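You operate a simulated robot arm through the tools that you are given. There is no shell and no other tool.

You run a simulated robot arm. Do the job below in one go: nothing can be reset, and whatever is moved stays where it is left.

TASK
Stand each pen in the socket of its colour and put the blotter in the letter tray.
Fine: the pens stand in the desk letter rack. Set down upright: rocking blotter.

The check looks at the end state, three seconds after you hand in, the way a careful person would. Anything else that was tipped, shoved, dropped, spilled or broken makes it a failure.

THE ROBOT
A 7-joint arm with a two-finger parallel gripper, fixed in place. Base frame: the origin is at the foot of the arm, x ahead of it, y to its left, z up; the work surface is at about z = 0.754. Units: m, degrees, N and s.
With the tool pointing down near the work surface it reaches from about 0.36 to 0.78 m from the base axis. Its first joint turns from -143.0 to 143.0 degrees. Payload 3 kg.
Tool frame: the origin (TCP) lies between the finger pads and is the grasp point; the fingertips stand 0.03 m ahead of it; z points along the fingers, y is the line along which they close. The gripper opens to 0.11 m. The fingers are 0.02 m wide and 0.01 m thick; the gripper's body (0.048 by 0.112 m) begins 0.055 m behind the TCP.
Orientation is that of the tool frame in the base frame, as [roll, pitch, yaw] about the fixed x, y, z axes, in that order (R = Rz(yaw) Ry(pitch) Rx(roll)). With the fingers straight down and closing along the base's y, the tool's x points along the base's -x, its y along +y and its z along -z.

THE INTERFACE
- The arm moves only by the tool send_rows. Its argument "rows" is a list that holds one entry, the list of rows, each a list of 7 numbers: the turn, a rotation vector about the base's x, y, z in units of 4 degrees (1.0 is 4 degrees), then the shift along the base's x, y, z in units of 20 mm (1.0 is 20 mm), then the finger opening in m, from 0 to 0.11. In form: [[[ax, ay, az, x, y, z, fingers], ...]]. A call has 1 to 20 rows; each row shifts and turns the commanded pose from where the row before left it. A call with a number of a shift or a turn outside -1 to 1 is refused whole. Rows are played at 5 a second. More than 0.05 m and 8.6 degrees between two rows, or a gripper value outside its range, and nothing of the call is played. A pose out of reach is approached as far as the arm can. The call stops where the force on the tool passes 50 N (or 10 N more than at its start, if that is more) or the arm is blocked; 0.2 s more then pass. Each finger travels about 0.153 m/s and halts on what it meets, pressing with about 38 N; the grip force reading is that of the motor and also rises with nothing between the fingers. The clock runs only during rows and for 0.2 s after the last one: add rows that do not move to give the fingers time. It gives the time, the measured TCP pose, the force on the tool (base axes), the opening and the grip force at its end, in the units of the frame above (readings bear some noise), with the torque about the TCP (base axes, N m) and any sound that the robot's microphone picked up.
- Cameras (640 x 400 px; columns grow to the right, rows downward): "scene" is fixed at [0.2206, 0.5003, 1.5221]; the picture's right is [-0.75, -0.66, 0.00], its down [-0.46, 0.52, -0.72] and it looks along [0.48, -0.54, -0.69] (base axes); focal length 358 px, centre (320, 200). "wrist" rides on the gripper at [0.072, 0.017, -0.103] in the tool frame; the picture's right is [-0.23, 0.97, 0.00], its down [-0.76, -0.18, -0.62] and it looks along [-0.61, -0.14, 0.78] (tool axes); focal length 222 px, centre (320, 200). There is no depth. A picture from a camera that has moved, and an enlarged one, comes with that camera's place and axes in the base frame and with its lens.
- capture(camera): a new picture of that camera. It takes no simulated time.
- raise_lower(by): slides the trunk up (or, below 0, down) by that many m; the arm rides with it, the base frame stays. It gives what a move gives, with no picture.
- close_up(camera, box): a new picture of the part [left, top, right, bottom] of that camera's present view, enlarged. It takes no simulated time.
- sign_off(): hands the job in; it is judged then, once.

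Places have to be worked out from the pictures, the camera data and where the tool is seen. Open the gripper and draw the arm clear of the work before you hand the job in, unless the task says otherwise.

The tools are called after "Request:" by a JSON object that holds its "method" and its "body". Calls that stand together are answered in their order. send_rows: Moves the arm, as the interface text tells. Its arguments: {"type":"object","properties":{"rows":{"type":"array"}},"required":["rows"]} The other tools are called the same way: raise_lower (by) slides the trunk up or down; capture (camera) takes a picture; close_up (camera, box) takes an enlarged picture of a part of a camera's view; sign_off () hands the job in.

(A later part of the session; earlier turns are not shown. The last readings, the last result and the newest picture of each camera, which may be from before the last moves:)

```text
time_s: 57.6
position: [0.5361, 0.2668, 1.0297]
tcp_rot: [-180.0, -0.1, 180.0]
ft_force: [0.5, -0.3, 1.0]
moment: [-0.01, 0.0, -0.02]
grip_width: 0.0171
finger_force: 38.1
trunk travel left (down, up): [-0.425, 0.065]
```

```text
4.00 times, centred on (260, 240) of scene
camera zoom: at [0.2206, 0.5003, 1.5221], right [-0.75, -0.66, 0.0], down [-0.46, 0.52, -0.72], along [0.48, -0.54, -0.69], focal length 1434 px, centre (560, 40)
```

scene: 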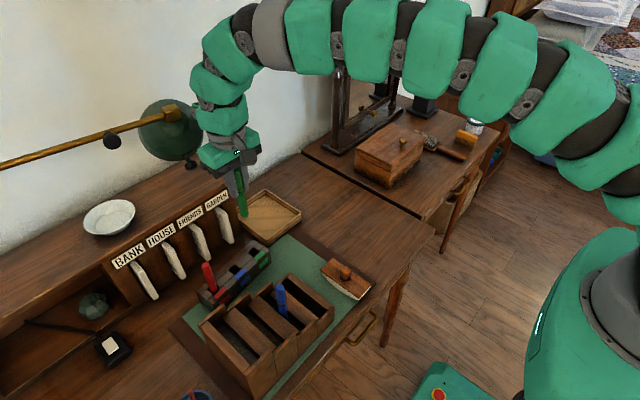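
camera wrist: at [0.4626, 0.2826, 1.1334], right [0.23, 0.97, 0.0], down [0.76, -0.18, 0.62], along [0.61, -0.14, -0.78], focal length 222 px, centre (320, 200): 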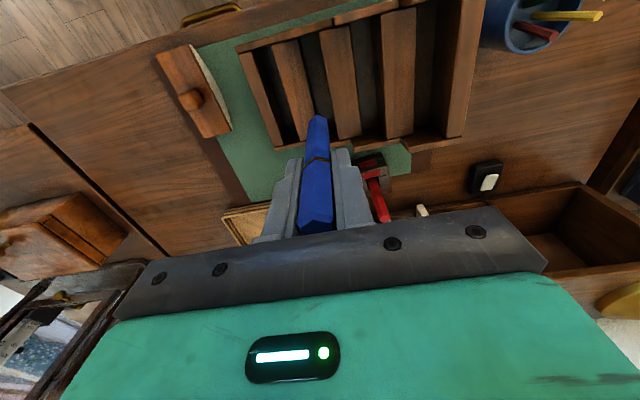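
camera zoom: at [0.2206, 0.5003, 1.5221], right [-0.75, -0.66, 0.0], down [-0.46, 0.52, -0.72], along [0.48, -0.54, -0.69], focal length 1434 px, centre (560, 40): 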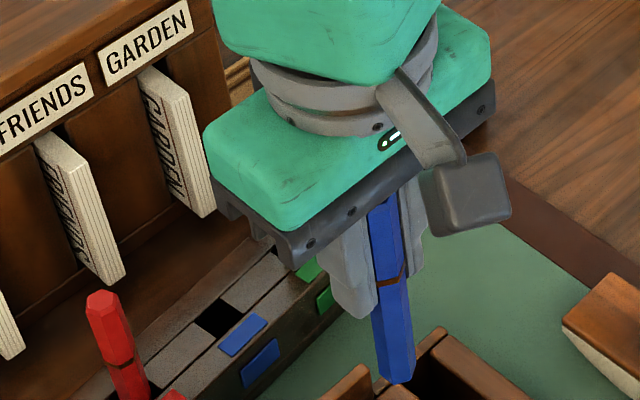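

Blue is held with its bottom about 0.097 m below the TCP. The middle hole should be near (0.708,0.260), between the two filled sockets; I'll move above it.

Request:
{"method": "send_rows", "body": {"rows": [[[0, 0, 0, 0.5, 0, 0.2, 0.0], [0, 0, 0, 1, 0, 0, 0.0], [0, 0, 0, 1, 0, 0, 0.0], [0, 0, 0, 1, -0.05, 0, 0.0], [0, 0, 0, 1, -0.05, 0, 0.0], [0, 0, 0, 1, -0.05, 0, 0.0], [0, 0, 0, 1, -0.05, 0, 0.0], [0, 0, 0, 1, -0.05, 0, 0.0], [0, 0, 0, 0.7, -0.05, 0, 0.0], [0, 0, 0, 0.4, -0.05, 0, 0.0], [0, 0, 0, 0, 0, 0, 0.0], [0, 0, 0, 0, 0, 0, 0.0]]]}}

Request:
{"method": "close_up", "body": {"camera": "wrist", "box": [256, 80, 384, 160]}}

Request:
{"method": "close_up", "body": {"camera": "scene", "box": [190, 195, 286, 285]}}

```text
time_s: 60.2
position: [0.7069, 0.2595, 1.0328]
tcp_rot: [180.0, -0.2, -179.9]
ft_force: [-0.7, 0.2, -0.4]
moment: [0.0, -0.01, -0.02]
grip_width: 0.017
finger_force: 38.4
trunk travel left (down, up): [-0.425, 0.065]
```

```text
5.00 times, centred on (320, 120) of wrist
camera zoom: at [0.6347, 0.2759, 1.1367], right [0.23, 0.97, 0.0], down [0.76, -0.18, 0.62], along [0.61, -0.14, -0.78], focal length 1111 px, centre (320, 600)
```

zoom: 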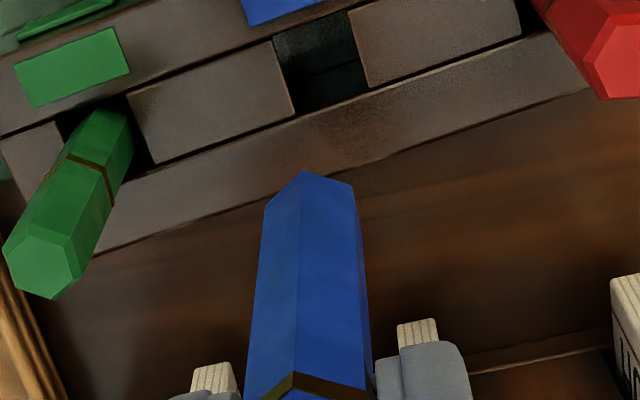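

```text
4.44 times, centred on (238, 240) of scene
camera zoom: at [0.2206, 0.5003, 1.5221], right [-0.75, -0.66, 0.0], down [-0.46, 0.52, -0.72], along [0.48, -0.54, -0.69], focal length 1594 px, centre (684, 22)
```

zoom: 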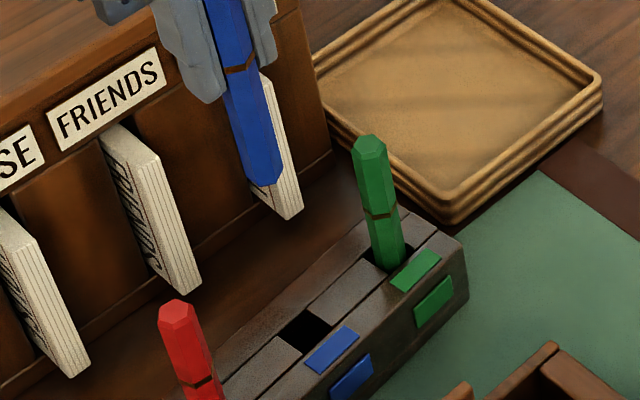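

The hole is nearly below; I'll level the tool and lower to about 15 mm above the block.

Request:
{"method": "send_rows", "body": {"rows": [[[0, -0.05, 0, 0.05, -0.02, -0.6, 0.0], [0, 0, 0, 0, 0, -1, 0.0], [0, 0, 0, 0, 0, -1, 0.0], [0, 0, 0, 0, 0, -1, 0.0], [0, 0, 0, 0, 0, -1, 0.0], [0, 0, 0, 0, 0, -0.6, 0.0], [0, 0, 0, 0, 0, 0, 0.0], [0, 0, 0, 0, 0, 0, 0.0]]]}}

Request:
{"method": "close_up", "body": {"camera": "wrist", "box": [288, 95, 352, 135]}}

Request:
{"method": "close_up", "body": {"camera": "scene", "box": [205, 250, 269, 290]}}

```text
time_s: 62.0
position: [0.7085, 0.2598, 0.9304]
tcp_rot: [-180.0, 0.1, -180.0]
ft_force: [-0.2, 0.9, 0.7]
moment: [-0.02, 0.0, 0.0]
grip_width: 0.0168
finger_force: 38.4
trunk travel left (down, up): [-0.425, 0.065]
```

```text
10.00 times, centred on (320, 115) of wrist
camera zoom: at [0.6356, 0.2759, 1.0336], right [0.23, 0.97, 0.0], down [0.76, -0.18, 0.62], along [0.61, -0.14, -0.78], focal length 2221 px, centre (320, 1050)
```

zoom: 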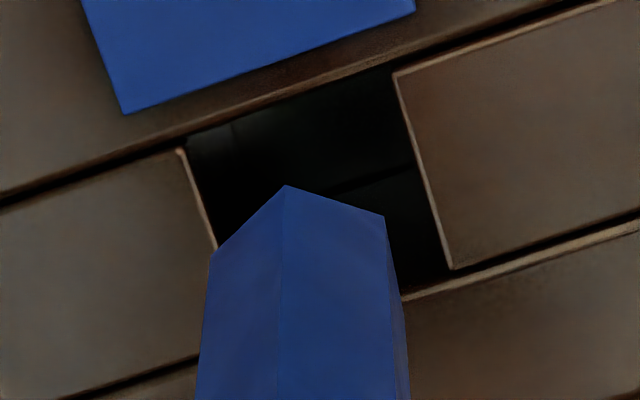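

```text
10.00 times, centred on (237, 270) of scene
camera zoom: at [0.2206, 0.5003, 1.5221], right [-0.75, -0.66, 0.0], down [-0.46, 0.52, -0.72], along [0.48, -0.54, -0.69], focal length 3585 px, centre (1150, -500)
```

zoom: 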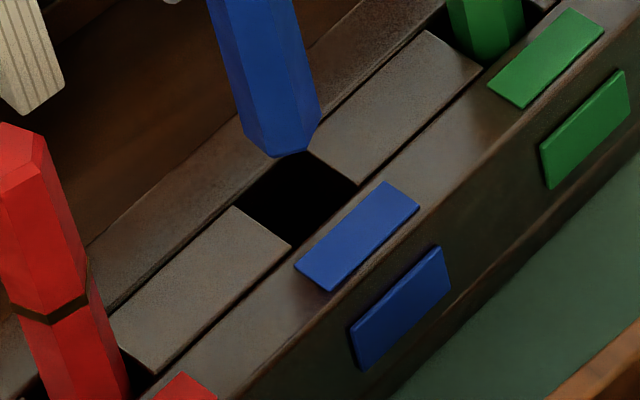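

Both views together give a gap of ~30 mm, a needed shift of about +3.5 mm in x, and roughly zero in y, with the pen tipped ~1° in the grip. I'll apply the shift, lower 18 mm and re-measure.

Request:
{"method": "send_rows", "body": {"rows": [[[0, 0, 0, 0.17, 0.0, 0, 0.0], [0, 0, 0, 0, 0, -0.3, 0.0], [0, 0, 0, 0, 0, -0.3, 0.0], [0, 0, 0, 0, 0, -0.25, 0.0], [0, 0, 0, 0, 0, 0, 0.0], [0, 0, 0, 0, 0, 0, 0.0]]]}}

Request:
{"method": "close_up", "body": {"camera": "wrist", "box": [288, 95, 352, 135]}}

Request:
{"method": "close_up", "body": {"camera": "scene", "box": [205, 250, 269, 290]}}

```text
time_s: 63.4
position: [0.7121, 0.2593, 0.9103]
tcp_rot: [179.9, 0.0, -179.9]
ft_force: [0.0, 0.2, 0.3]
moment: [0.01, 0.02, -0.02]
grip_width: 0.0172
finger_force: 37.6
trunk travel left (down, up): [-0.425, 0.065]
```

```text
10.00 times, centred on (320, 115) of wrist
camera zoom: at [0.639, 0.2758, 1.0158], right [0.23, 0.97, 0.0], down [0.76, -0.18, 0.62], along [0.61, -0.14, -0.78], focal length 2221 px, centre (320, 1050)
```

zoom: 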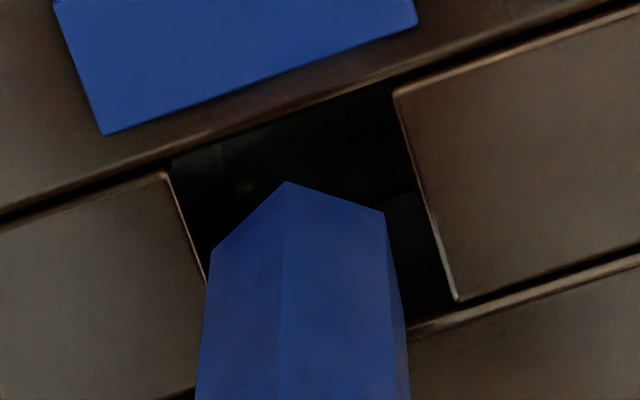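

```text
10.00 times, centred on (237, 270) of scene
camera zoom: at [0.2206, 0.5003, 1.5221], right [-0.75, -0.66, 0.0], down [-0.46, 0.52, -0.72], along [0.48, -0.54, -0.69], focal length 3585 px, centre (1150, -500)
```

zoom: 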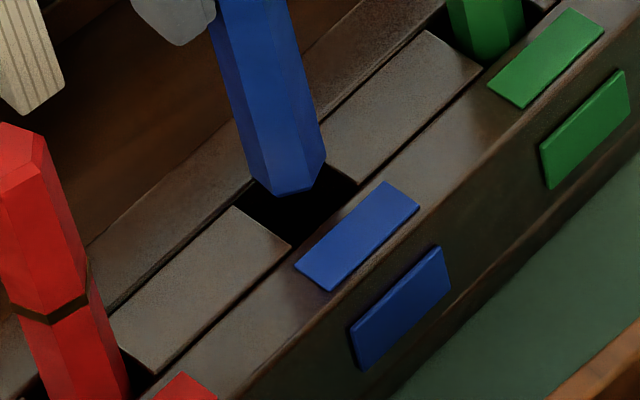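

Consistent: remaining gap ~16 mm, shift +1.8 mm in x. I'll apply the shift and lower 10 mm.

Request:
{"method": "send_rows", "body": {"rows": [[[0, 0, 0, 0.09, -0.015, 0, 0.0], [0, 0, 0, 0, 0, -0.25, 0.0], [0, 0, 0, 0, 0, -0.25, 0.0], [0, 0, 0, 0, 0, 0, 0.0], [0, 0, 0, 0, 0, 0, 0.0]]]}}

Request:
{"method": "close_up", "body": {"camera": "wrist", "box": [288, 95, 352, 135]}}

Request:
{"method": "close_up", "body": {"camera": "scene", "box": [205, 250, 269, 290]}}

```text
time_s: 64.6
position: [0.7136, 0.2587, 0.9036]
tcp_rot: [179.9, 0.0, -180.0]
ft_force: [-0.5, 0.3, 0.4]
moment: [-0.03, 0.0, 0.01]
grip_width: 0.017
finger_force: 37.6
trunk travel left (down, up): [-0.425, 0.065]
```

```text
10.00 times, centred on (320, 115) of wrist
camera zoom: at [0.6405, 0.2752, 1.0065], right [0.23, 0.97, 0.0], down [0.76, -0.18, 0.62], along [0.61, -0.14, -0.78], focal length 2221 px, centre (320, 1050)
```

zoom: 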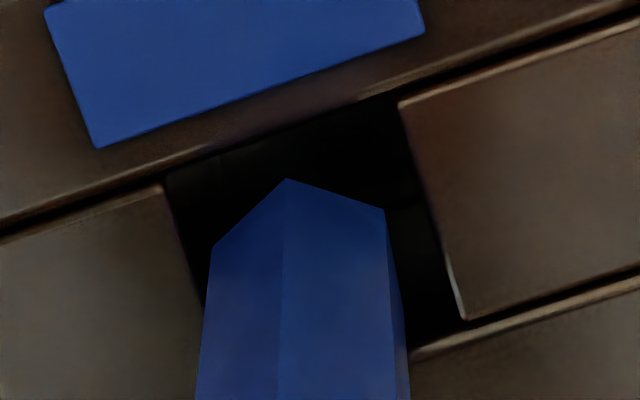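

```text
10.00 times, centred on (237, 270) of scene
camera zoom: at [0.2206, 0.5003, 1.5221], right [-0.75, -0.66, 0.0], down [-0.46, 0.52, -0.72], along [0.48, -0.54, -0.69], focal length 3585 px, centre (1150, -500)
```

zoom: 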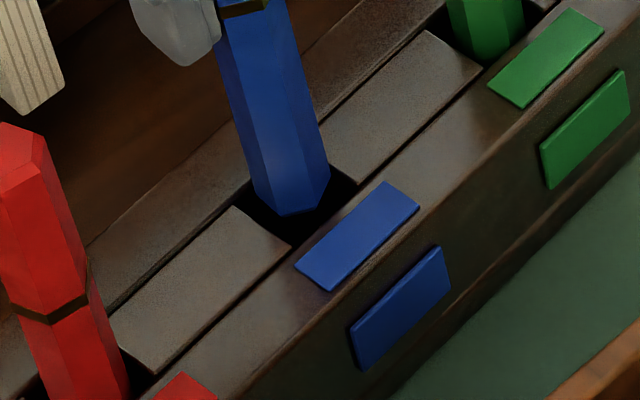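

Within about 0.5 mm now, with a gap of ~5–8 mm. I'll lower 6 mm gently and check force and view.

Request:
{"method": "send_rows", "body": {"rows": [[[0, 0, 0, 0.015, 0.015, -0.1, 0.0], [0, 0, 0, 0, 0, -0.1, 0.0], [0, 0, 0, 0, 0, -0.1, 0.0], [0, 0, 0, 0, 0, 0, 0.0]]]}}

Request:
{"method": "close_up", "body": {"camera": "wrist", "box": [288, 95, 352, 135]}}

Request:
{"method": "close_up", "body": {"camera": "scene", "box": [205, 250, 269, 290]}}

```text
time_s: 65.6
position: [0.7129, 0.2595, 0.8956]
tcp_rot: [180.0, 0.1, 179.9]
ft_force: [-1.0, 0.3, -1.0]
moment: [0.0, -0.01, -0.01]
grip_width: 0.017
finger_force: 37.9
trunk travel left (down, up): [-0.425, 0.065]
```

```text
10.00 times, centred on (320, 115) of wrist
camera zoom: at [0.6413, 0.2754, 1.0003], right [0.23, 0.97, 0.0], down [0.76, -0.18, 0.62], along [0.61, -0.14, -0.78], focal length 2221 px, centre (320, 1050)
```

zoom: 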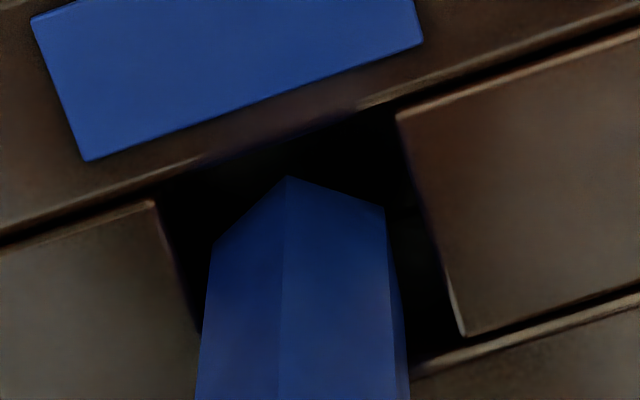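

```text
10.00 times, centred on (237, 270) of scene
camera zoom: at [0.2206, 0.5003, 1.5221], right [-0.75, -0.66, 0.0], down [-0.46, 0.52, -0.72], along [0.48, -0.54, -0.69], focal length 3585 px, centre (1150, -500)
```

zoom: 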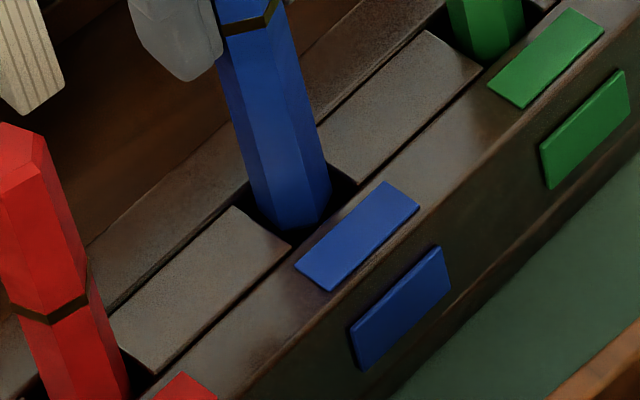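

The tip is at hole level and centred, with no force. I'll lower into the hole.

Request:
{"method": "send_rows", "body": {"rows": [[[0, 0, 0, 0, 0, -0.12, 0.0], [0, 0, 0, 0, 0, -0.12, 0.0], [0, 0, 0, 0, 0, -0.12, 0.0], [0, 0, 0, 0, 0, -0.12, 0.0], [0, 0, 0, 0, 0, -0.12, 0.0], [0, 0, 0, 0, 0, 0, 0.0]]]}}

Request:
{"method": "close_up", "body": {"camera": "wrist", "box": [270, 90, 366, 150]}}

Request:
{"method": "close_up", "body": {"camera": "scene", "box": [190, 225, 286, 285]}}

```text
time_s: 67.0
position: [0.7144, 0.26, 0.8839]
tcp_rot: [180.0, 0.1, -180.0]
ft_force: [-0.2, 0.4, -0.2]
moment: [0.02, 0.0, 0.0]
grip_width: 0.0168
finger_force: 38.1
trunk travel left (down, up): [-0.425, 0.065]
```

```text
6.67 times, centred on (318, 120) of wrist
camera zoom: at [0.641, 0.2757, 0.9881], right [0.23, 0.97, 0.0], down [0.76, -0.18, 0.62], along [0.61, -0.14, -0.78], focal length 1481 px, centre (333, 733)
```

zoom: 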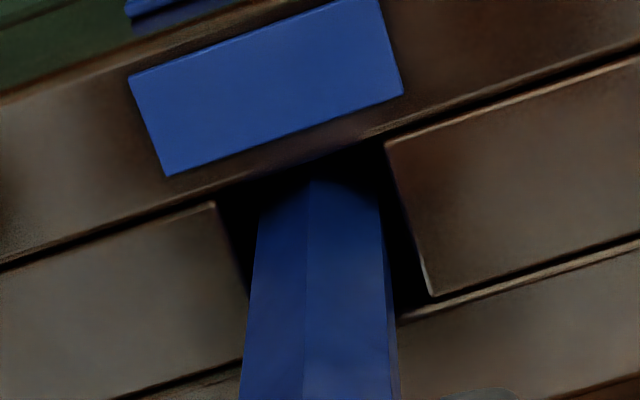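

```text
6.67 times, centred on (238, 255) of scene
camera zoom: at [0.2206, 0.5003, 1.5221], right [-0.75, -0.66, 0.0], down [-0.46, 0.52, -0.72], along [0.48, -0.54, -0.69], focal length 2390 px, centre (867, -167)
```

zoom: 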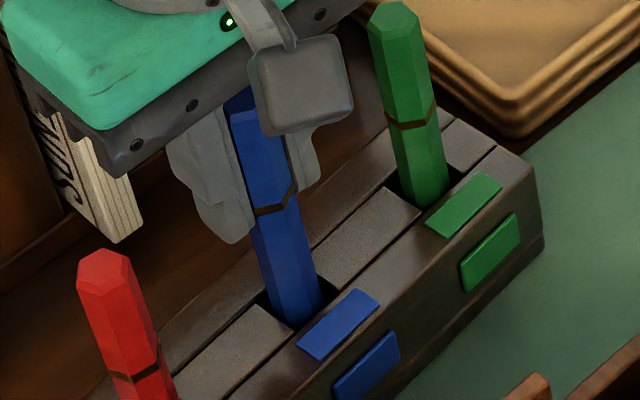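

Going in cleanly with zero force and clear of both neighbours. I'll continue lowering to the floor, expected at TCP ≈ 0.867.

Request:
{"method": "send_rows", "body": {"rows": [[[0, 0, 0, 0, 0, -0.12, 0.0], [0, 0, 0, 0, 0, -0.12, 0.0], [0, 0, 0, 0, 0, -0.12, 0.0], [0, 0, 0, 0, 0, -0.12, 0.0], [0, 0, 0, 0, 0, -0.1, 0.0], [0, 0, 0, 0, 0, 0, 0.0]]]}}

Request:
{"method": "close_up", "body": {"camera": "scene", "box": [190, 225, 286, 285]}}

```text
time_s: 68.4
position: [0.7131, 0.2573, 0.874]
tcp_rot: [-180.0, 0.1, 179.9]
ft_force: [-0.2, -0.6, 0.5]
moment: [-0.01, 0.02, 0.02]
grip_width: 0.0167
finger_force: 37.5
trunk travel left (down, up): [-0.425, 0.065]
```

```text
6.67 times, centred on (238, 255) of scene
camera zoom: at [0.2206, 0.5003, 1.5221], right [-0.75, -0.66, 0.0], down [-0.46, 0.52, -0.72], along [0.48, -0.54, -0.69], focal length 2390 px, centre (867, -167)
```

zoom: 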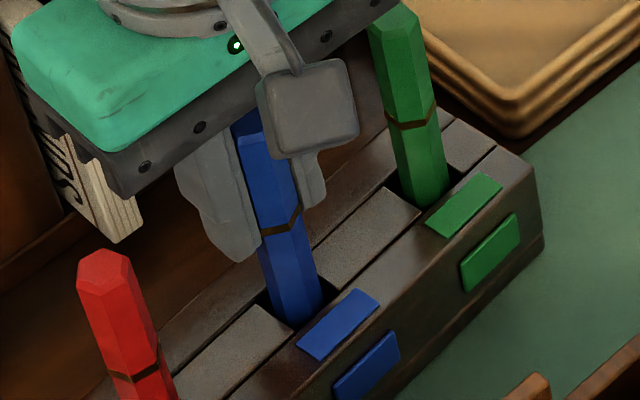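

No contact yet at 0.874; continuing 6 mm in small steps.

Request:
{"method": "send_rows", "body": {"rows": [[[0, 0, 0, 0, 0, -0.1, 0.0], [0, 0, 0, 0, 0, -0.1, 0.0], [0, 0, 0, 0, 0, -0.1, 0.0], [0, 0, 0, 0, 0, 0, 0.0]]]}}

```text
time_s: 69.4
position: [0.7136, 0.2593, 0.8664]
tcp_rot: [179.9, 0.0, -179.9]
ft_force: [1.3, -0.3, 4.7]
moment: [-0.26, 0.0, 0.02]
grip_width: 0.0169
finger_force: 38.1
trunk travel left (down, up): [-0.425, 0.065]
```

A light 4.7 N contact appears, the same pattern as when green met the floor. I'll verify visually that the body isn't touching the neighbouring pens.

Request:
{"method": "close_up", "body": {"camera": "scene", "box": [180, 210, 292, 290]}}

Request:
{"method": "close_up", "body": {"camera": "wrist", "box": [180, 60, 460, 260]}}

```text
5.00 times, centred on (236, 250) of scene
camera zoom: at [0.2206, 0.5003, 1.5221], right [-0.75, -0.66, 0.0], down [-0.46, 0.52, -0.72], along [0.48, -0.54, -0.69], focal length 1793 px, centre (740, -50)
```

zoom: 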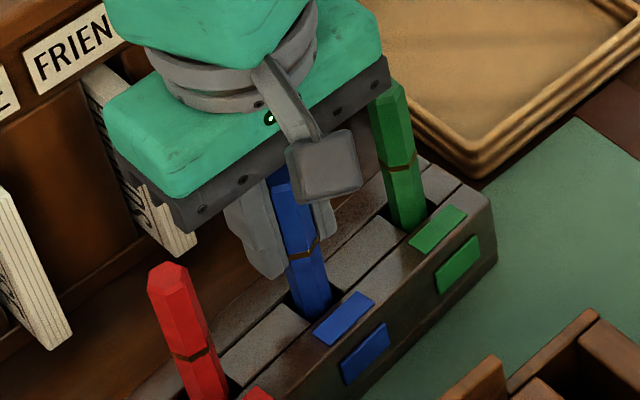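

```text
2.00 times, centred on (320, 160) of wrist
camera zoom: at [0.6409, 0.2751, 0.9708], right [0.23, 0.97, 0.0], down [0.76, -0.18, 0.62], along [0.61, -0.14, -0.78], focal length 444 px, centre (320, 280)
```

zoom: 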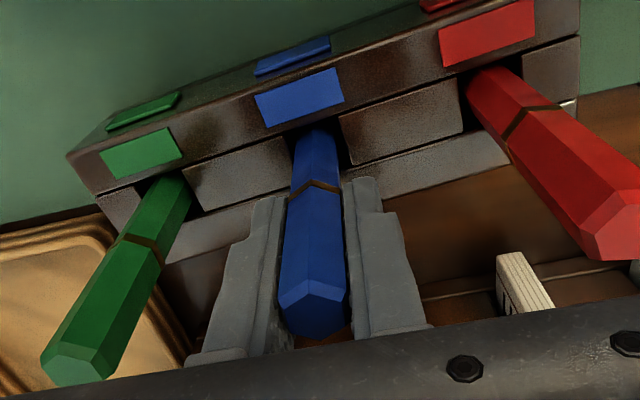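

The neighbours' tops (z ≈ 0.89–0.90) are well below the gripper body (z ≈ 0.92), so this is the floor. I'll press 1.5 mm more to confirm it is firmly seated.

Request:
{"method": "send_rows", "body": {"rows": [[[0, 0, 0, 0, 0, -0.04, 0.0], [0, 0, 0, 0, 0, -0.04, 0.0], [0, 0, 0, 0, 0, 0, 0.0]]]}}

```text
time_s: 70.2
position: [0.7129, 0.2589, 0.8667]
tcp_rot: [180.0, 0.3, 180.0]
ft_force: [0.1, 0.0, 18.4]
moment: [0.49, 0.16, 0.02]
grip_width: 0.0169
finger_force: 37.9
trunk travel left (down, up): [-0.425, 0.065]
```

Firm floor contact (18 N, TCP not descending further). I'll relieve 1.5 mm, then release.

Request:
{"method": "send_rows", "body": {"rows": [[[0, 0, 0, 0, 0, 0.08, 0.0], [0, 0, 0, 0, 0, 0, 0.0], [0, 0, 0, 0, 0, 0, 0.019], [0, 0, 0, 0, 0, 0, 0.024], [0, 0, 0, 0, 0, 0, 0.032], [0, 0, 0, 0, 0, 0, 0.038], [0, 0, 0, 0, 0, 0, 0.038]]]}}

Request:
{"method": "close_up", "body": {"camera": "wrist", "box": [180, 60, 460, 260]}}

Request:
{"method": "close_up", "body": {"camera": "scene", "box": [180, 210, 292, 290]}}

```text
time_s: 71.8
position: [0.7139, 0.2605, 0.8668]
tcp_rot: [-179.9, 0.2, -179.9]
ft_force: [-0.4, 0.0, -0.1]
moment: [0.02, -0.02, 0.0]
grip_width: 0.038
finger_force: 0.0
trunk travel left (down, up): [-0.425, 0.065]
```

```text
2.00 times, centred on (320, 160) of wrist
camera zoom: at [0.6412, 0.2757, 0.9701], right [0.23, 0.97, 0.0], down [0.76, -0.18, 0.62], along [0.61, -0.14, -0.78], focal length 444 px, centre (320, 280)
```

zoom: 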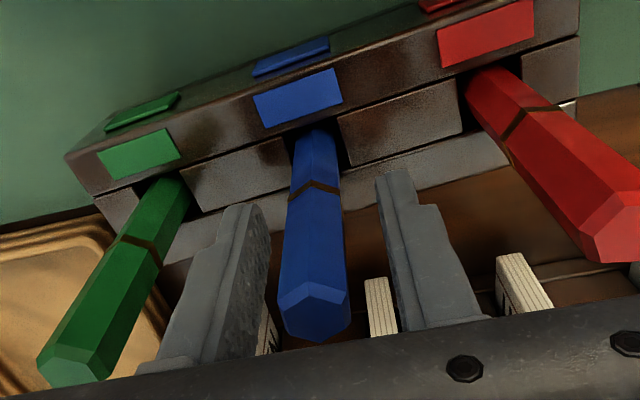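

```text
5.00 times, centred on (236, 250) of scene
camera zoom: at [0.2206, 0.5003, 1.5221], right [-0.75, -0.66, 0.0], down [-0.46, 0.52, -0.72], along [0.48, -0.54, -0.69], focal length 1793 px, centre (740, -50)
```

zoom: 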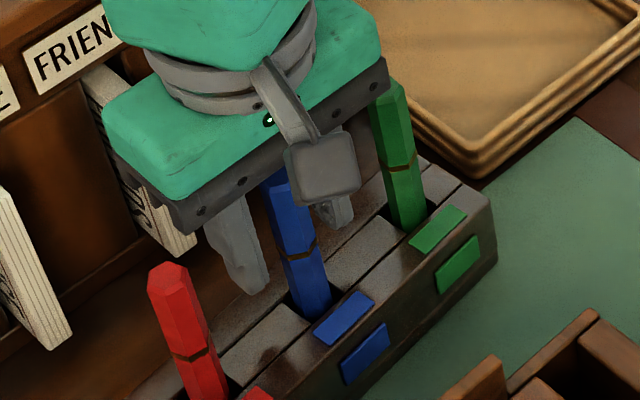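

All three pens now stand in their sockets. I'll retreat up and move right, to a spot where the wrist camera can survey the letter tray.

Request:
{"method": "send_rows", "body": {"rows": [[[0, 0, 0, 0, 0, 0.6, 0.038], [0, 0, 0, 0, 0, 1, 0.038], [0, 0, 0, 0, 0, 1, 0.038], [0, 0, 0, 0, 0, 1, 0.038], [0, 0, 0, 0, 0, 1, 0.038], [0, 0, 0, 0, 0, 1, 0.038], [0, 0, 0, 0, 0, 1, 0.038], [0, 0, 0, -0.2, 0, 1, 0.038], [0, 0, 0, -0.2, -0.9, 1, 0.038], [0, 0, 0, -0.2, -1, 0.5, 0.038], [0, 0, 0, 0, -1, 0, 0.038], [0, 0, 0, 0, -1, 0, 0.038], [0, 0, 0, 0, -1, 0, 0.038], [0, 0, 0, 0, -1, 0, 0.038], [0, 0, 0, 0, -1, 0, 0.038], [0, 0, 0, 0, -1, 0, 0.038], [0, 0, 0, 0, 0, 0, 0.038]]]}}

Request:
{"method": "capture", "body": {"camera": "wrist"}}

Request:
{"method": "capture", "body": {"camera": "scene"}}

Request:
{"method": "close_up", "body": {"camera": "scene", "box": [180, 220, 308, 300]}}

```text
time_s: 75.4
position: [0.7024, 0.1018, 1.0506]
tcp_rot: [179.9, 0.0, -179.9]
ft_force: [0.8, 0.4, -0.5]
moment: [0.01, 0.02, 0.01]
grip_width: 0.0379
finger_force: 0.0
trunk travel left (down, up): [-0.425, 0.065]
```

```text
taken
camera wrist: at [0.6295, 0.1178, 1.1532], right [0.23, 0.97, 0.0], down [0.76, -0.18, 0.62], along [0.61, -0.14, -0.78], focal length 222 px, centre (320, 200)
```

wrist: 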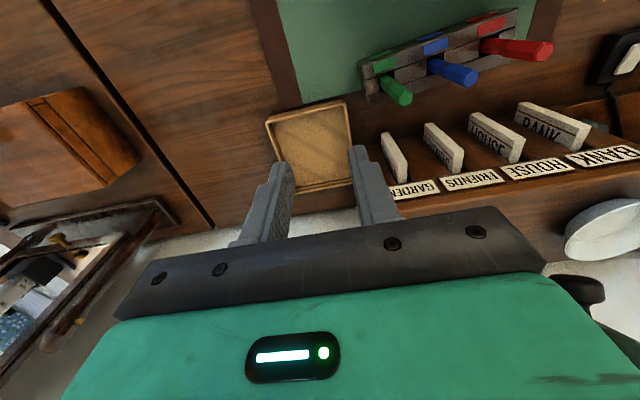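

```text
taken
```

scene: 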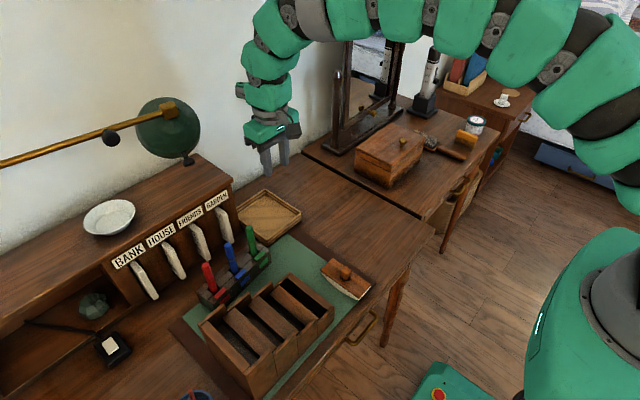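

```text
5.00 times, centred on (244, 260) of scene
camera zoom: at [0.2206, 0.5003, 1.5221], right [-0.75, -0.66, 0.0], down [-0.46, 0.52, -0.72], along [0.48, -0.54, -0.69], focal length 1793 px, centre (700, -100)
```

zoom: 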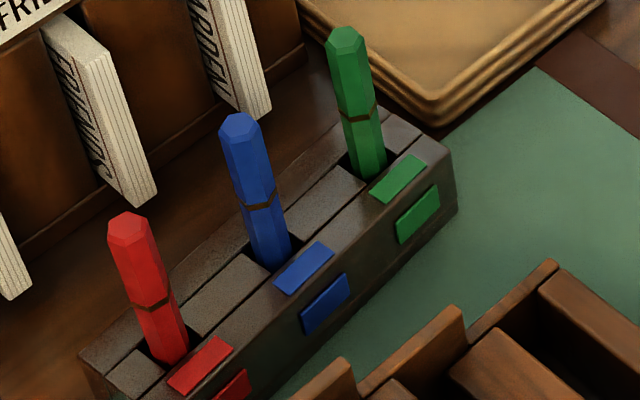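

All three pens stand upright in their own colours. Now I'll measure the tray and the blotter in close-ups.

Request:
{"method": "close_up", "body": {"camera": "wrist", "box": [240, 85, 400, 195]}}

Request:
{"method": "close_up", "body": {"camera": "scene", "box": [225, 180, 321, 255]}}

Request:
{"method": "close_up", "body": {"camera": "scene", "box": [310, 245, 390, 310]}}

```text
3.64 times, centred on (320, 140) of wrist
camera zoom: at [0.6295, 0.1178, 1.1532], right [0.23, 0.97, 0.0], down [0.76, -0.18, 0.62], along [0.61, -0.14, -0.78], focal length 808 px, centre (320, 418)
```

zoom: 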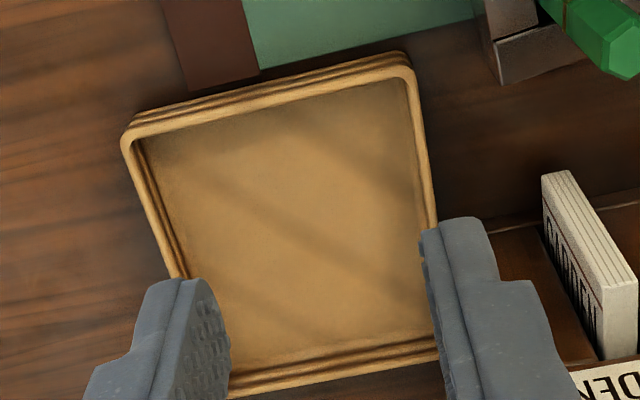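

```text
5.33 times, centred on (273, 218) of scene
camera zoom: at [0.2206, 0.5003, 1.5221], right [-0.75, -0.66, 0.0], down [-0.46, 0.52, -0.72], along [0.48, -0.54, -0.69], focal length 1912 px, centre (571, 107)
```

zoom: 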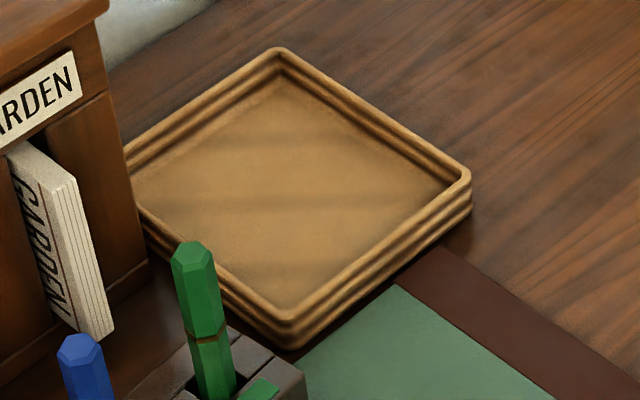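

```text
6.15 times, centred on (350, 278) of scene
camera zoom: at [0.2206, 0.5003, 1.5221], right [-0.75, -0.66, 0.0], down [-0.46, 0.52, -0.72], along [0.48, -0.54, -0.69], focal length 2206 px, centre (135, -277)
```

zoom: 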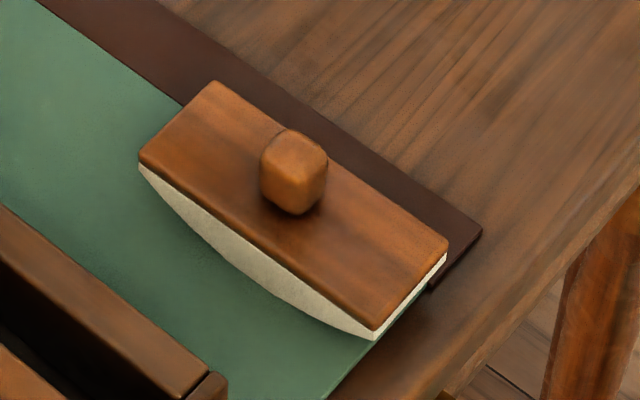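

Tray rim spans about x 0.739–0.894 and y −0.002–0.132, so its centre is near (0.817,0.065). That is beyond the plain tool-down reach, so I'll test with empty fingers whether a 20° outward tilt reaches there.

Request:
{"method": "send_rows", "body": {"rows": [[[0, -1, 0, 0, -0.5, 0, 0.038], [0, -1, 0, 0, -0.5, 0, 0.038], [0, -1, 0, 0, -0.5, 0, 0.038], [0, -1, 0, 0.5, -0.5, 0, 0.038], [0, -1, 0, 0.8, -0.2, 0, 0.038], [0, 0, 0, 0.9, 0, 0, 0.038], [0, 0, 0, 0.9, 0, 0, 0.038], [0, 0, 0, 0.9, 0, 0, 0.038], [0, 0, 0, 0.9, 0, 0, 0.038], [0, 0, 0, 0.8, 0, 0, 0.038], [0, 0, 0, 0, 0, 0, 0.038], [0, 0, 0, 0, 0, 0, 0.038]]]}}

Request:
{"method": "capture", "body": {"camera": "scene"}}

Request:
{"method": "capture", "body": {"camera": "wrist"}}

```text
time_s: 78.0
position: [0.816, 0.058, 1.0494]
tcp_rot: [-180.0, 20.0, 179.9]
ft_force: [0.5, 0.2, -0.5]
moment: [-0.02, 0.0, 0.01]
grip_width: 0.0381
finger_force: 0.0
trunk travel left (down, up): [-0.425, 0.065]
```

```text
taken
```

scene: 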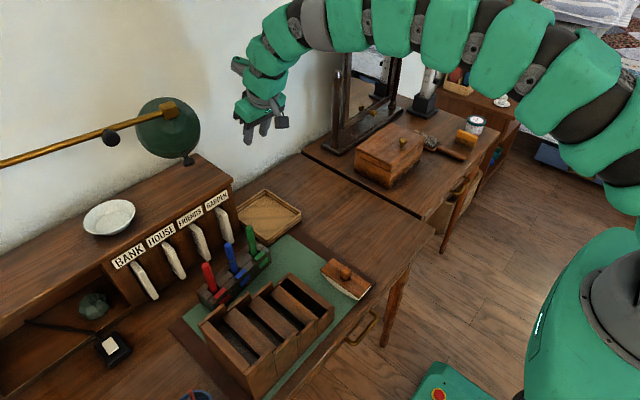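

```text
taken
camera wrist: at [0.712, 0.0735, 1.1218], right [0.21, 0.97, 0.08], down [0.5, -0.18, 0.85], along [0.84, -0.14, -0.53], focal length 222 px, centre (320, 200)
```

wrist: 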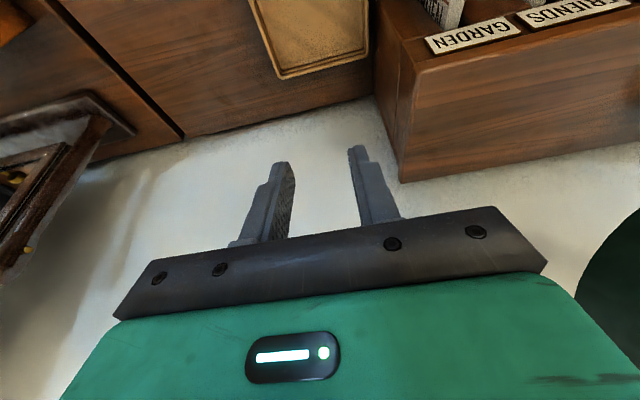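

The arm reaches the tray centre at height with the tilt. I'll descend with empty fingers to about z 0.87 to confirm it reaches low enough.

Request:
{"method": "send_rows", "body": {"rows": [[[0, 0, 0, 0, 0, -0.9, 0.038], [0, 0, 0, 0, 0, -0.9, 0.038], [0, 0, 0, 0, 0, -0.9, 0.038], [0, 0, 0, 0, 0, -0.9, 0.038], [0, 0, 0, 0, 0, -0.9, 0.038], [0, 0, 0, 0, 0, -0.9, 0.038], [0, 0, 0, 0, 0, -0.9, 0.038], [0, 0, 0, 0, 0, -0.9, 0.038], [0, 0, 0, 0, 0, -0.9, 0.038], [0, 0, 0, 0, 0, -0.9, 0.038], [0, 0, 0, 0, 0, 0, 0.038], [0, 0, 0, 0, 0, 0, 0.038]]]}}

Request:
{"method": "capture", "body": {"camera": "scene"}}

Request:
{"method": "capture", "body": {"camera": "wrist"}}

```text
time_s: 80.6
position: [0.8164, 0.0555, 0.8674]
tcp_rot: [-180.0, 20.0, -179.9]
ft_force: [-0.3, 0.5, -0.5]
moment: [-0.01, 0.03, -0.01]
grip_width: 0.038
finger_force: 0.0
trunk travel left (down, up): [-0.425, 0.065]
```

```text
taken
```

scene: 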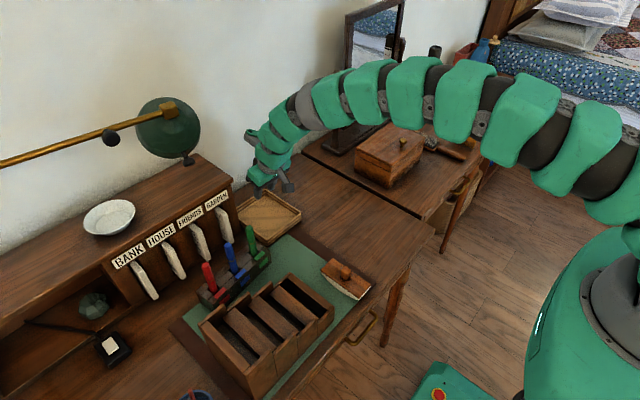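

```text
taken
camera wrist: at [0.7125, 0.0713, 0.9408], right [0.21, 0.97, 0.08], down [0.5, -0.18, 0.85], along [0.84, -0.14, -0.53], focal length 222 px, centre (320, 200)
```

wrist: 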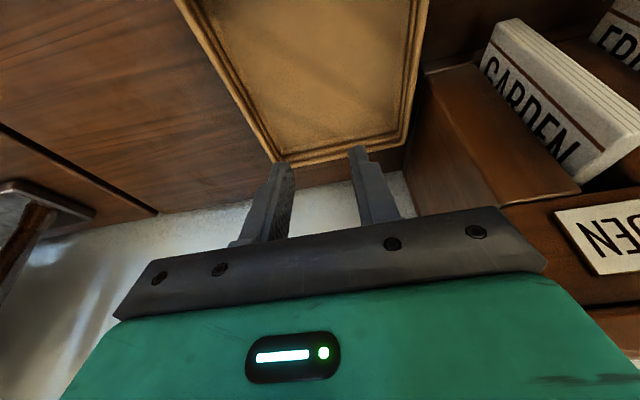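

Good: it holds position there. I'll test the remaining 30 mm down, with fingertips still above the rim, then come back up.

Request:
{"method": "send_rows", "body": {"rows": [[[0, 0, 0, 0, 0, -0.5, 0.038], [0, 0, 0, 0, 0, -0.5, 0.038], [0, 0, 0, 0, 0, -0.5, 0.038], [0, 0, 0, 0, 0, 0, 0.038], [0, 0, 0, 0, 0, 0, 0.038]]]}}

Request:
{"method": "close_up", "body": {"camera": "scene", "box": [215, 140, 327, 250]}}

```text
time_s: 81.8
position: [0.816, 0.0562, 0.8388]
tcp_rot: [179.9, 20.0, -180.0]
ft_force: [-0.1, 0.0, -0.2]
moment: [0.05, 0.01, 0.03]
grip_width: 0.0382
finger_force: 0.0
trunk travel left (down, up): [-0.425, 0.065]
```

```text
3.64 times, centred on (271, 195) of scene
camera zoom: at [0.2206, 0.5003, 1.5221], right [-0.75, -0.66, 0.0], down [-0.46, 0.52, -0.72], along [0.48, -0.54, -0.69], focal length 1304 px, centre (498, 218)
```

zoom: 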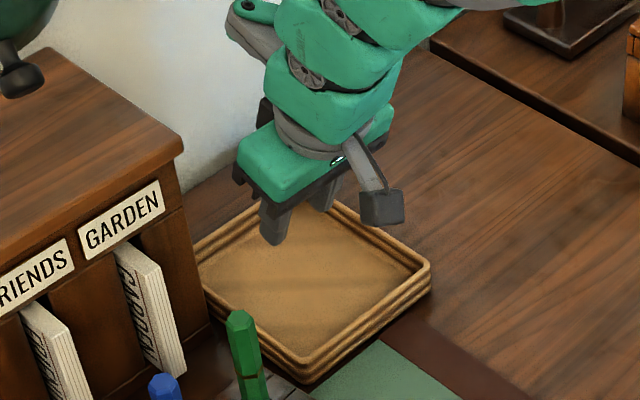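

The placing pose is reachable with the 20° tilt. I'll go back up and over to the blotter, keeping the tilt so the grasp and the placement share the same tool orientation.

Request:
{"method": "send_rows", "body": {"rows": [[[0, 0, 0, 0, 0, 1, 0.038], [0, 0, 0, 0, 0, 1, 0.038], [0, 0, 0, 0, 0, 1, 0.038], [0, 0, 0, 0, 0, 1, 0.038], [0, 0, 0, 0, 0, 1, 0.038], [0, 0, 0, 0, 0, 1, 0.045], [0, 0, 0, -0.5, 0, 1, 0.045], [0, 0, 0, -1, 0, 0.5, 0.045], [0, 0, 0, -1, 0, 0, 0.045], [0, 0, 0, -1, 0, 0, 0.045], [0, 0, 0, -1, 0, 0, 0.045], [0, 0, 0, -1, 0, 0, 0.045], [0, 0, 0, -1, 0, 0, 0.045], [0, 0, 0, -1, 0, 0, 0.045], [0, 0, 0, -1, 0, 0, 0.045], [0, 0, 0, -1, 0, 0, 0.045], [0, 0, 0, -1, 0, 0, 0.045], [0, 0, 0, -1, 0, 0, 0.045], [0, 0, 0, -1, 0, 0, 0.045], [0, 0, 0, 0, 0, 0, 0.045]]]}}

Request:
{"method": "send_rows", "body": {"rows": [[[0, 0, 0, -1, 0.3, 0, 0.045], [0, 0, 0, -1, 0.3, 0, 0.045], [0, 0, 0, -1, 0.3, 0, 0.045], [0, 0, 0, -1, 0.3, 0, 0.045], [0, 0, 0, -1, 0.3, -0.5, 0.045], [0, 0, 0, -0.5, 0.2, -0.5, 0.045], [0, 0, 0, 0, 0, 0, 0.045], [0, 0, 0, 0, 0, 0, 0.045]]]}}

Request:
{"method": "capture", "body": {"camera": "wrist"}}

Request:
{"method": "capture", "body": {"camera": "scene"}}

```text
time_s: 86.0
position: [0.5655, 0.0579, 0.9891]
tcp_rot: [-180.0, 20.1, -180.0]
ft_force: [-0.1, 0.0, 0.2]
moment: [0.0, -0.02, 0.02]
grip_width: 0.0451
finger_force: 0.0
trunk travel left (down, up): [-0.425, 0.065]
```

```text
time_s: 87.8
position: [0.4565, 0.0915, 0.97]
tcp_rot: [179.9, 20.1, 179.9]
ft_force: [-0.3, 0.6, 0.2]
moment: [0.02, 0.03, 0.0]
grip_width: 0.0452
finger_force: 0.1
trunk travel left (down, up): [-0.425, 0.065]
```

```text
taken
camera wrist: at [0.3521, 0.1081, 1.0416], right [0.21, 0.97, 0.08], down [0.5, -0.18, 0.85], along [0.84, -0.14, -0.53], focal length 222 px, centre (320, 200)
```

wrist: 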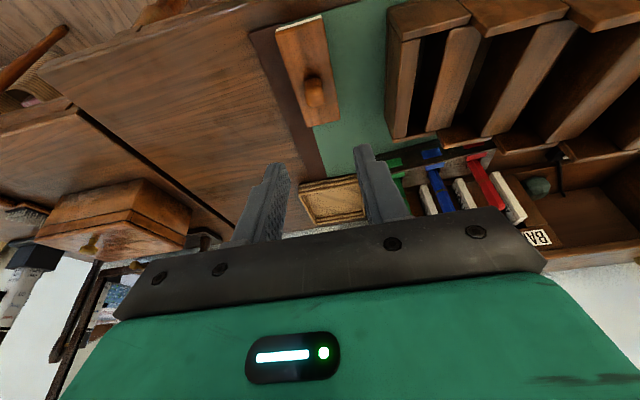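

```text
taken
```

scene: 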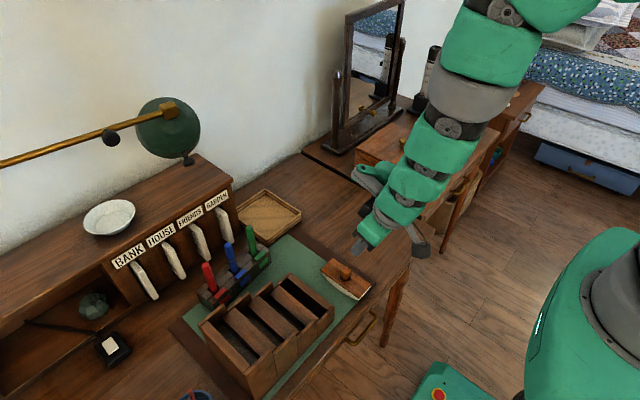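

The blotter is in the wrist view; I'll enlarge it to locate the knob and board.

Request:
{"method": "close_up", "body": {"camera": "wrist", "box": [250, 10, 378, 140]}}

Request:
{"method": "close_up", "body": {"camera": "scene", "box": [305, 230, 401, 310]}}

```text
3.08 times, centred on (314, 75) of wrist
camera zoom: at [0.3521, 0.1081, 1.0416], right [0.21, 0.97, 0.08], down [0.5, -0.18, 0.85], along [0.84, -0.14, -0.53], focal length 684 px, centre (338, 585)
```

zoom: 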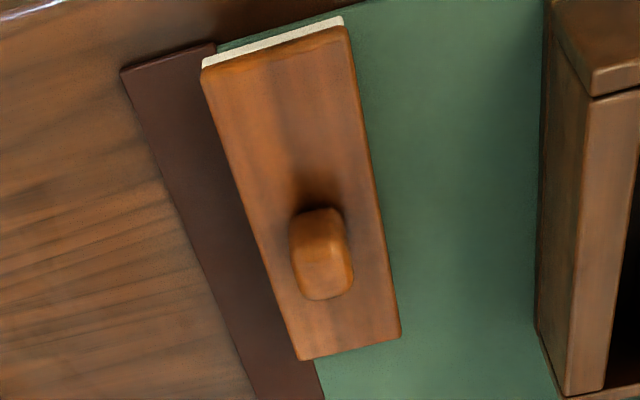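

```text
5.00 times, centred on (353, 270) of scene
camera zoom: at [0.2206, 0.5003, 1.5221], right [-0.75, -0.66, 0.0], down [-0.46, 0.52, -0.72], along [0.48, -0.54, -0.69], focal length 1793 px, centre (155, -150)
```

zoom: 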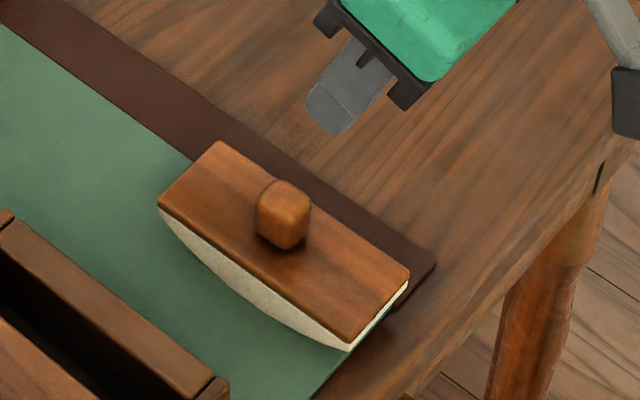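

The board is level at z ≈ 0.78, spanning x 0.445–0.565 and y 0.064–0.111. The knob is about 24 mm wide and 30 mm tall at (0.505,0.088). I'll position the tilted fingers above the knob and check alignment.

Request:
{"method": "send_rows", "body": {"rows": [[[0, 0, 0, 0.5, -0.05, -0.5, 0.04], [0, 0, 0, 0.5, -0.05, -0.7, 0.04], [0, 0, 0, 0.5, -0.05, -0.8, 0.04], [0, 0, 0, 0.5, -0.03, -0.8, 0.04], [0, 0, 0, 0.05, 0, -0.7, 0.04], [0, 0, 0, 0, 0, 0, 0.04], [0, 0, 0, 0, 0, 0, 0.04]]]}}

Request:
{"method": "close_up", "body": {"camera": "wrist", "box": [240, 60, 400, 260]}}

Request:
{"method": "close_up", "body": {"camera": "scene", "box": [305, 230, 401, 310]}}

```text
time_s: 89.4
position: [0.4963, 0.0882, 0.8987]
tcp_rot: [-180.0, 20.0, 180.0]
ft_force: [-1.0, 0.0, -0.2]
moment: [0.01, 0.02, -0.02]
grip_width: 0.04
finger_force: 0.0
trunk travel left (down, up): [-0.425, 0.065]
```

```text
2.00 times, centred on (320, 160) of wrist
camera zoom: at [0.3936, 0.1046, 0.9705], right [0.21, 0.97, 0.08], down [0.5, -0.18, 0.85], along [0.84, -0.14, -0.53], focal length 444 px, centre (320, 280)
```

zoom: 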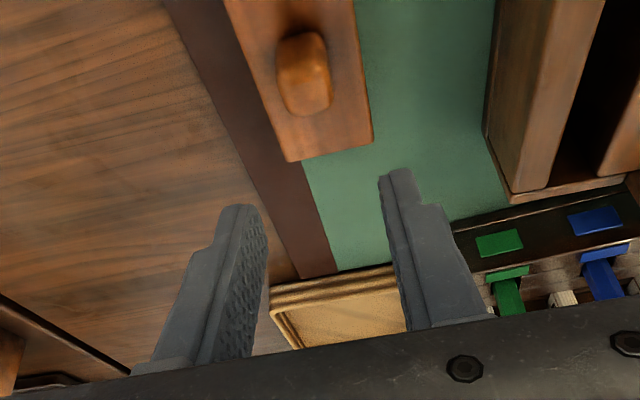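

```text
5.00 times, centred on (353, 270) of scene
camera zoom: at [0.2206, 0.5003, 1.5221], right [-0.75, -0.66, 0.0], down [-0.46, 0.52, -0.72], along [0.48, -0.54, -0.69], focal length 1793 px, centre (155, -150)
```

zoom: 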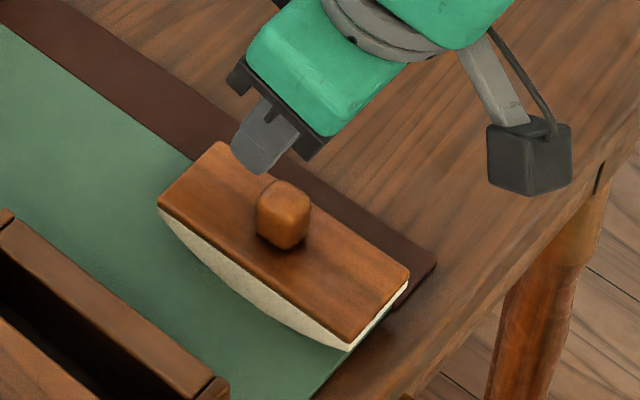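

Alignment matches the prediction. I'll descend most of the way and look before the last few millimetres.

Request:
{"method": "send_rows", "body": {"rows": [[[0, 0, 0, 0.03, 0, -0.9, 0.04], [0, 0, 0, 0.03, 0, -0.9, 0.04], [0, 0, 0, 0, 0, -0.9, 0.04], [0, 0, 0, 0, 0, -0.7, 0.04], [0, 0, 0, 0, 0, 0, 0.04], [0, 0, 0, 0, 0, 0, 0.04]]]}}

Request:
{"method": "close_up", "body": {"camera": "wrist", "box": [240, 60, 400, 260]}}

Request:
{"method": "close_up", "body": {"camera": "scene", "box": [305, 230, 401, 310]}}

```text
time_s: 90.8
position: [0.498, 0.0882, 0.8299]
tcp_rot: [-179.9, 20.1, 180.0]
ft_force: [-0.3, -0.6, -0.6]
moment: [-0.01, 0.01, 0.0]
grip_width: 0.0401
finger_force: 0.1
trunk travel left (down, up): [-0.425, 0.065]
```

```text
2.00 times, centred on (320, 160) of wrist
camera zoom: at [0.3944, 0.1043, 0.9028], right [0.21, 0.97, 0.08], down [0.5, -0.18, 0.85], along [0.84, -0.14, -0.53], focal length 444 px, centre (320, 280)
```

zoom: 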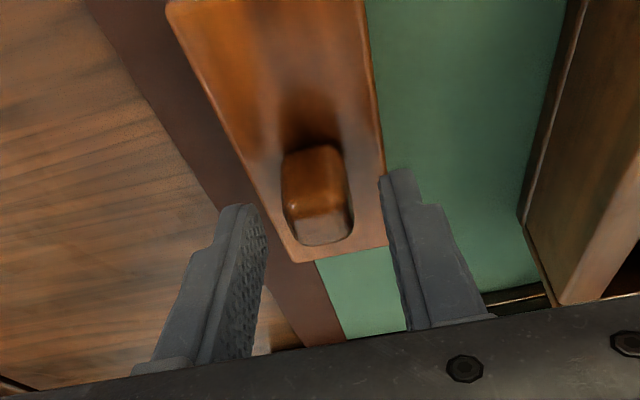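

```text
5.00 times, centred on (353, 270) of scene
camera zoom: at [0.2206, 0.5003, 1.5221], right [-0.75, -0.66, 0.0], down [-0.46, 0.52, -0.72], along [0.48, -0.54, -0.69], focal length 1793 px, centre (155, -150)
```

zoom: 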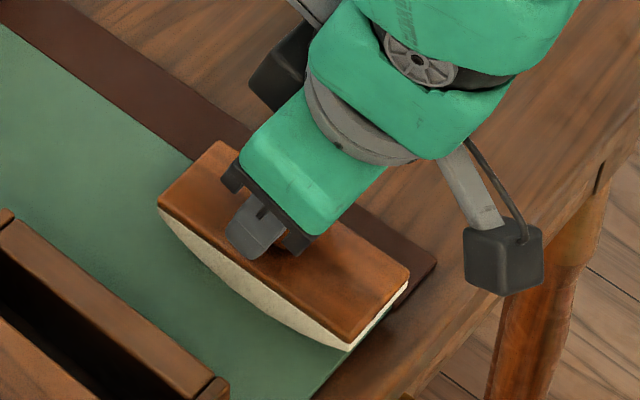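

The knob is centred between the fingers. I'll go down another 10 mm, stopping just above the board, then close.

Request:
{"method": "send_rows", "body": {"rows": [[[0, 0, 0, 0, 0, -0.2, 0.04], [0, 0, 0, 0, 0, -0.2, 0.04], [0, 0, 0, 0, 0, -0.1, 0.04], [0, 0, 0, 0, 0, 0, 0.04]]]}}

Request:
{"method": "close_up", "body": {"camera": "wrist", "box": [240, 60, 400, 260]}}

Request:
{"method": "close_up", "body": {"camera": "scene", "box": [320, 245, 384, 305]}}

```text
time_s: 91.8
position: [0.4988, 0.087, 0.8203]
tcp_rot: [-179.9, 20.1, 180.0]
ft_force: [0.1, 0.5, -0.4]
moment: [0.01, -0.01, 0.01]
grip_width: 0.0401
finger_force: 0.0
trunk travel left (down, up): [-0.425, 0.065]
```

```text
2.00 times, centred on (320, 160) of wrist
camera zoom: at [0.395, 0.1035, 0.8935], right [0.21, 0.97, 0.08], down [0.5, -0.18, 0.85], along [0.84, -0.14, -0.53], focal length 444 px, centre (320, 280)
```

zoom: 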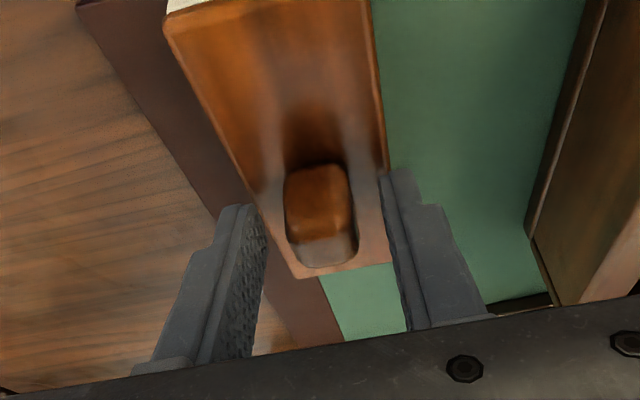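

```text
6.67 times, centred on (352, 275) of scene
camera zoom: at [0.2206, 0.5003, 1.5221], right [-0.75, -0.66, 0.0], down [-0.46, 0.52, -0.72], along [0.48, -0.54, -0.69], focal length 2390 px, centre (107, -300)
```

zoom: 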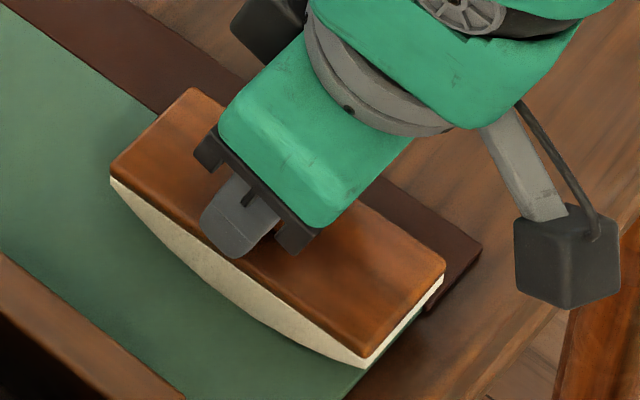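

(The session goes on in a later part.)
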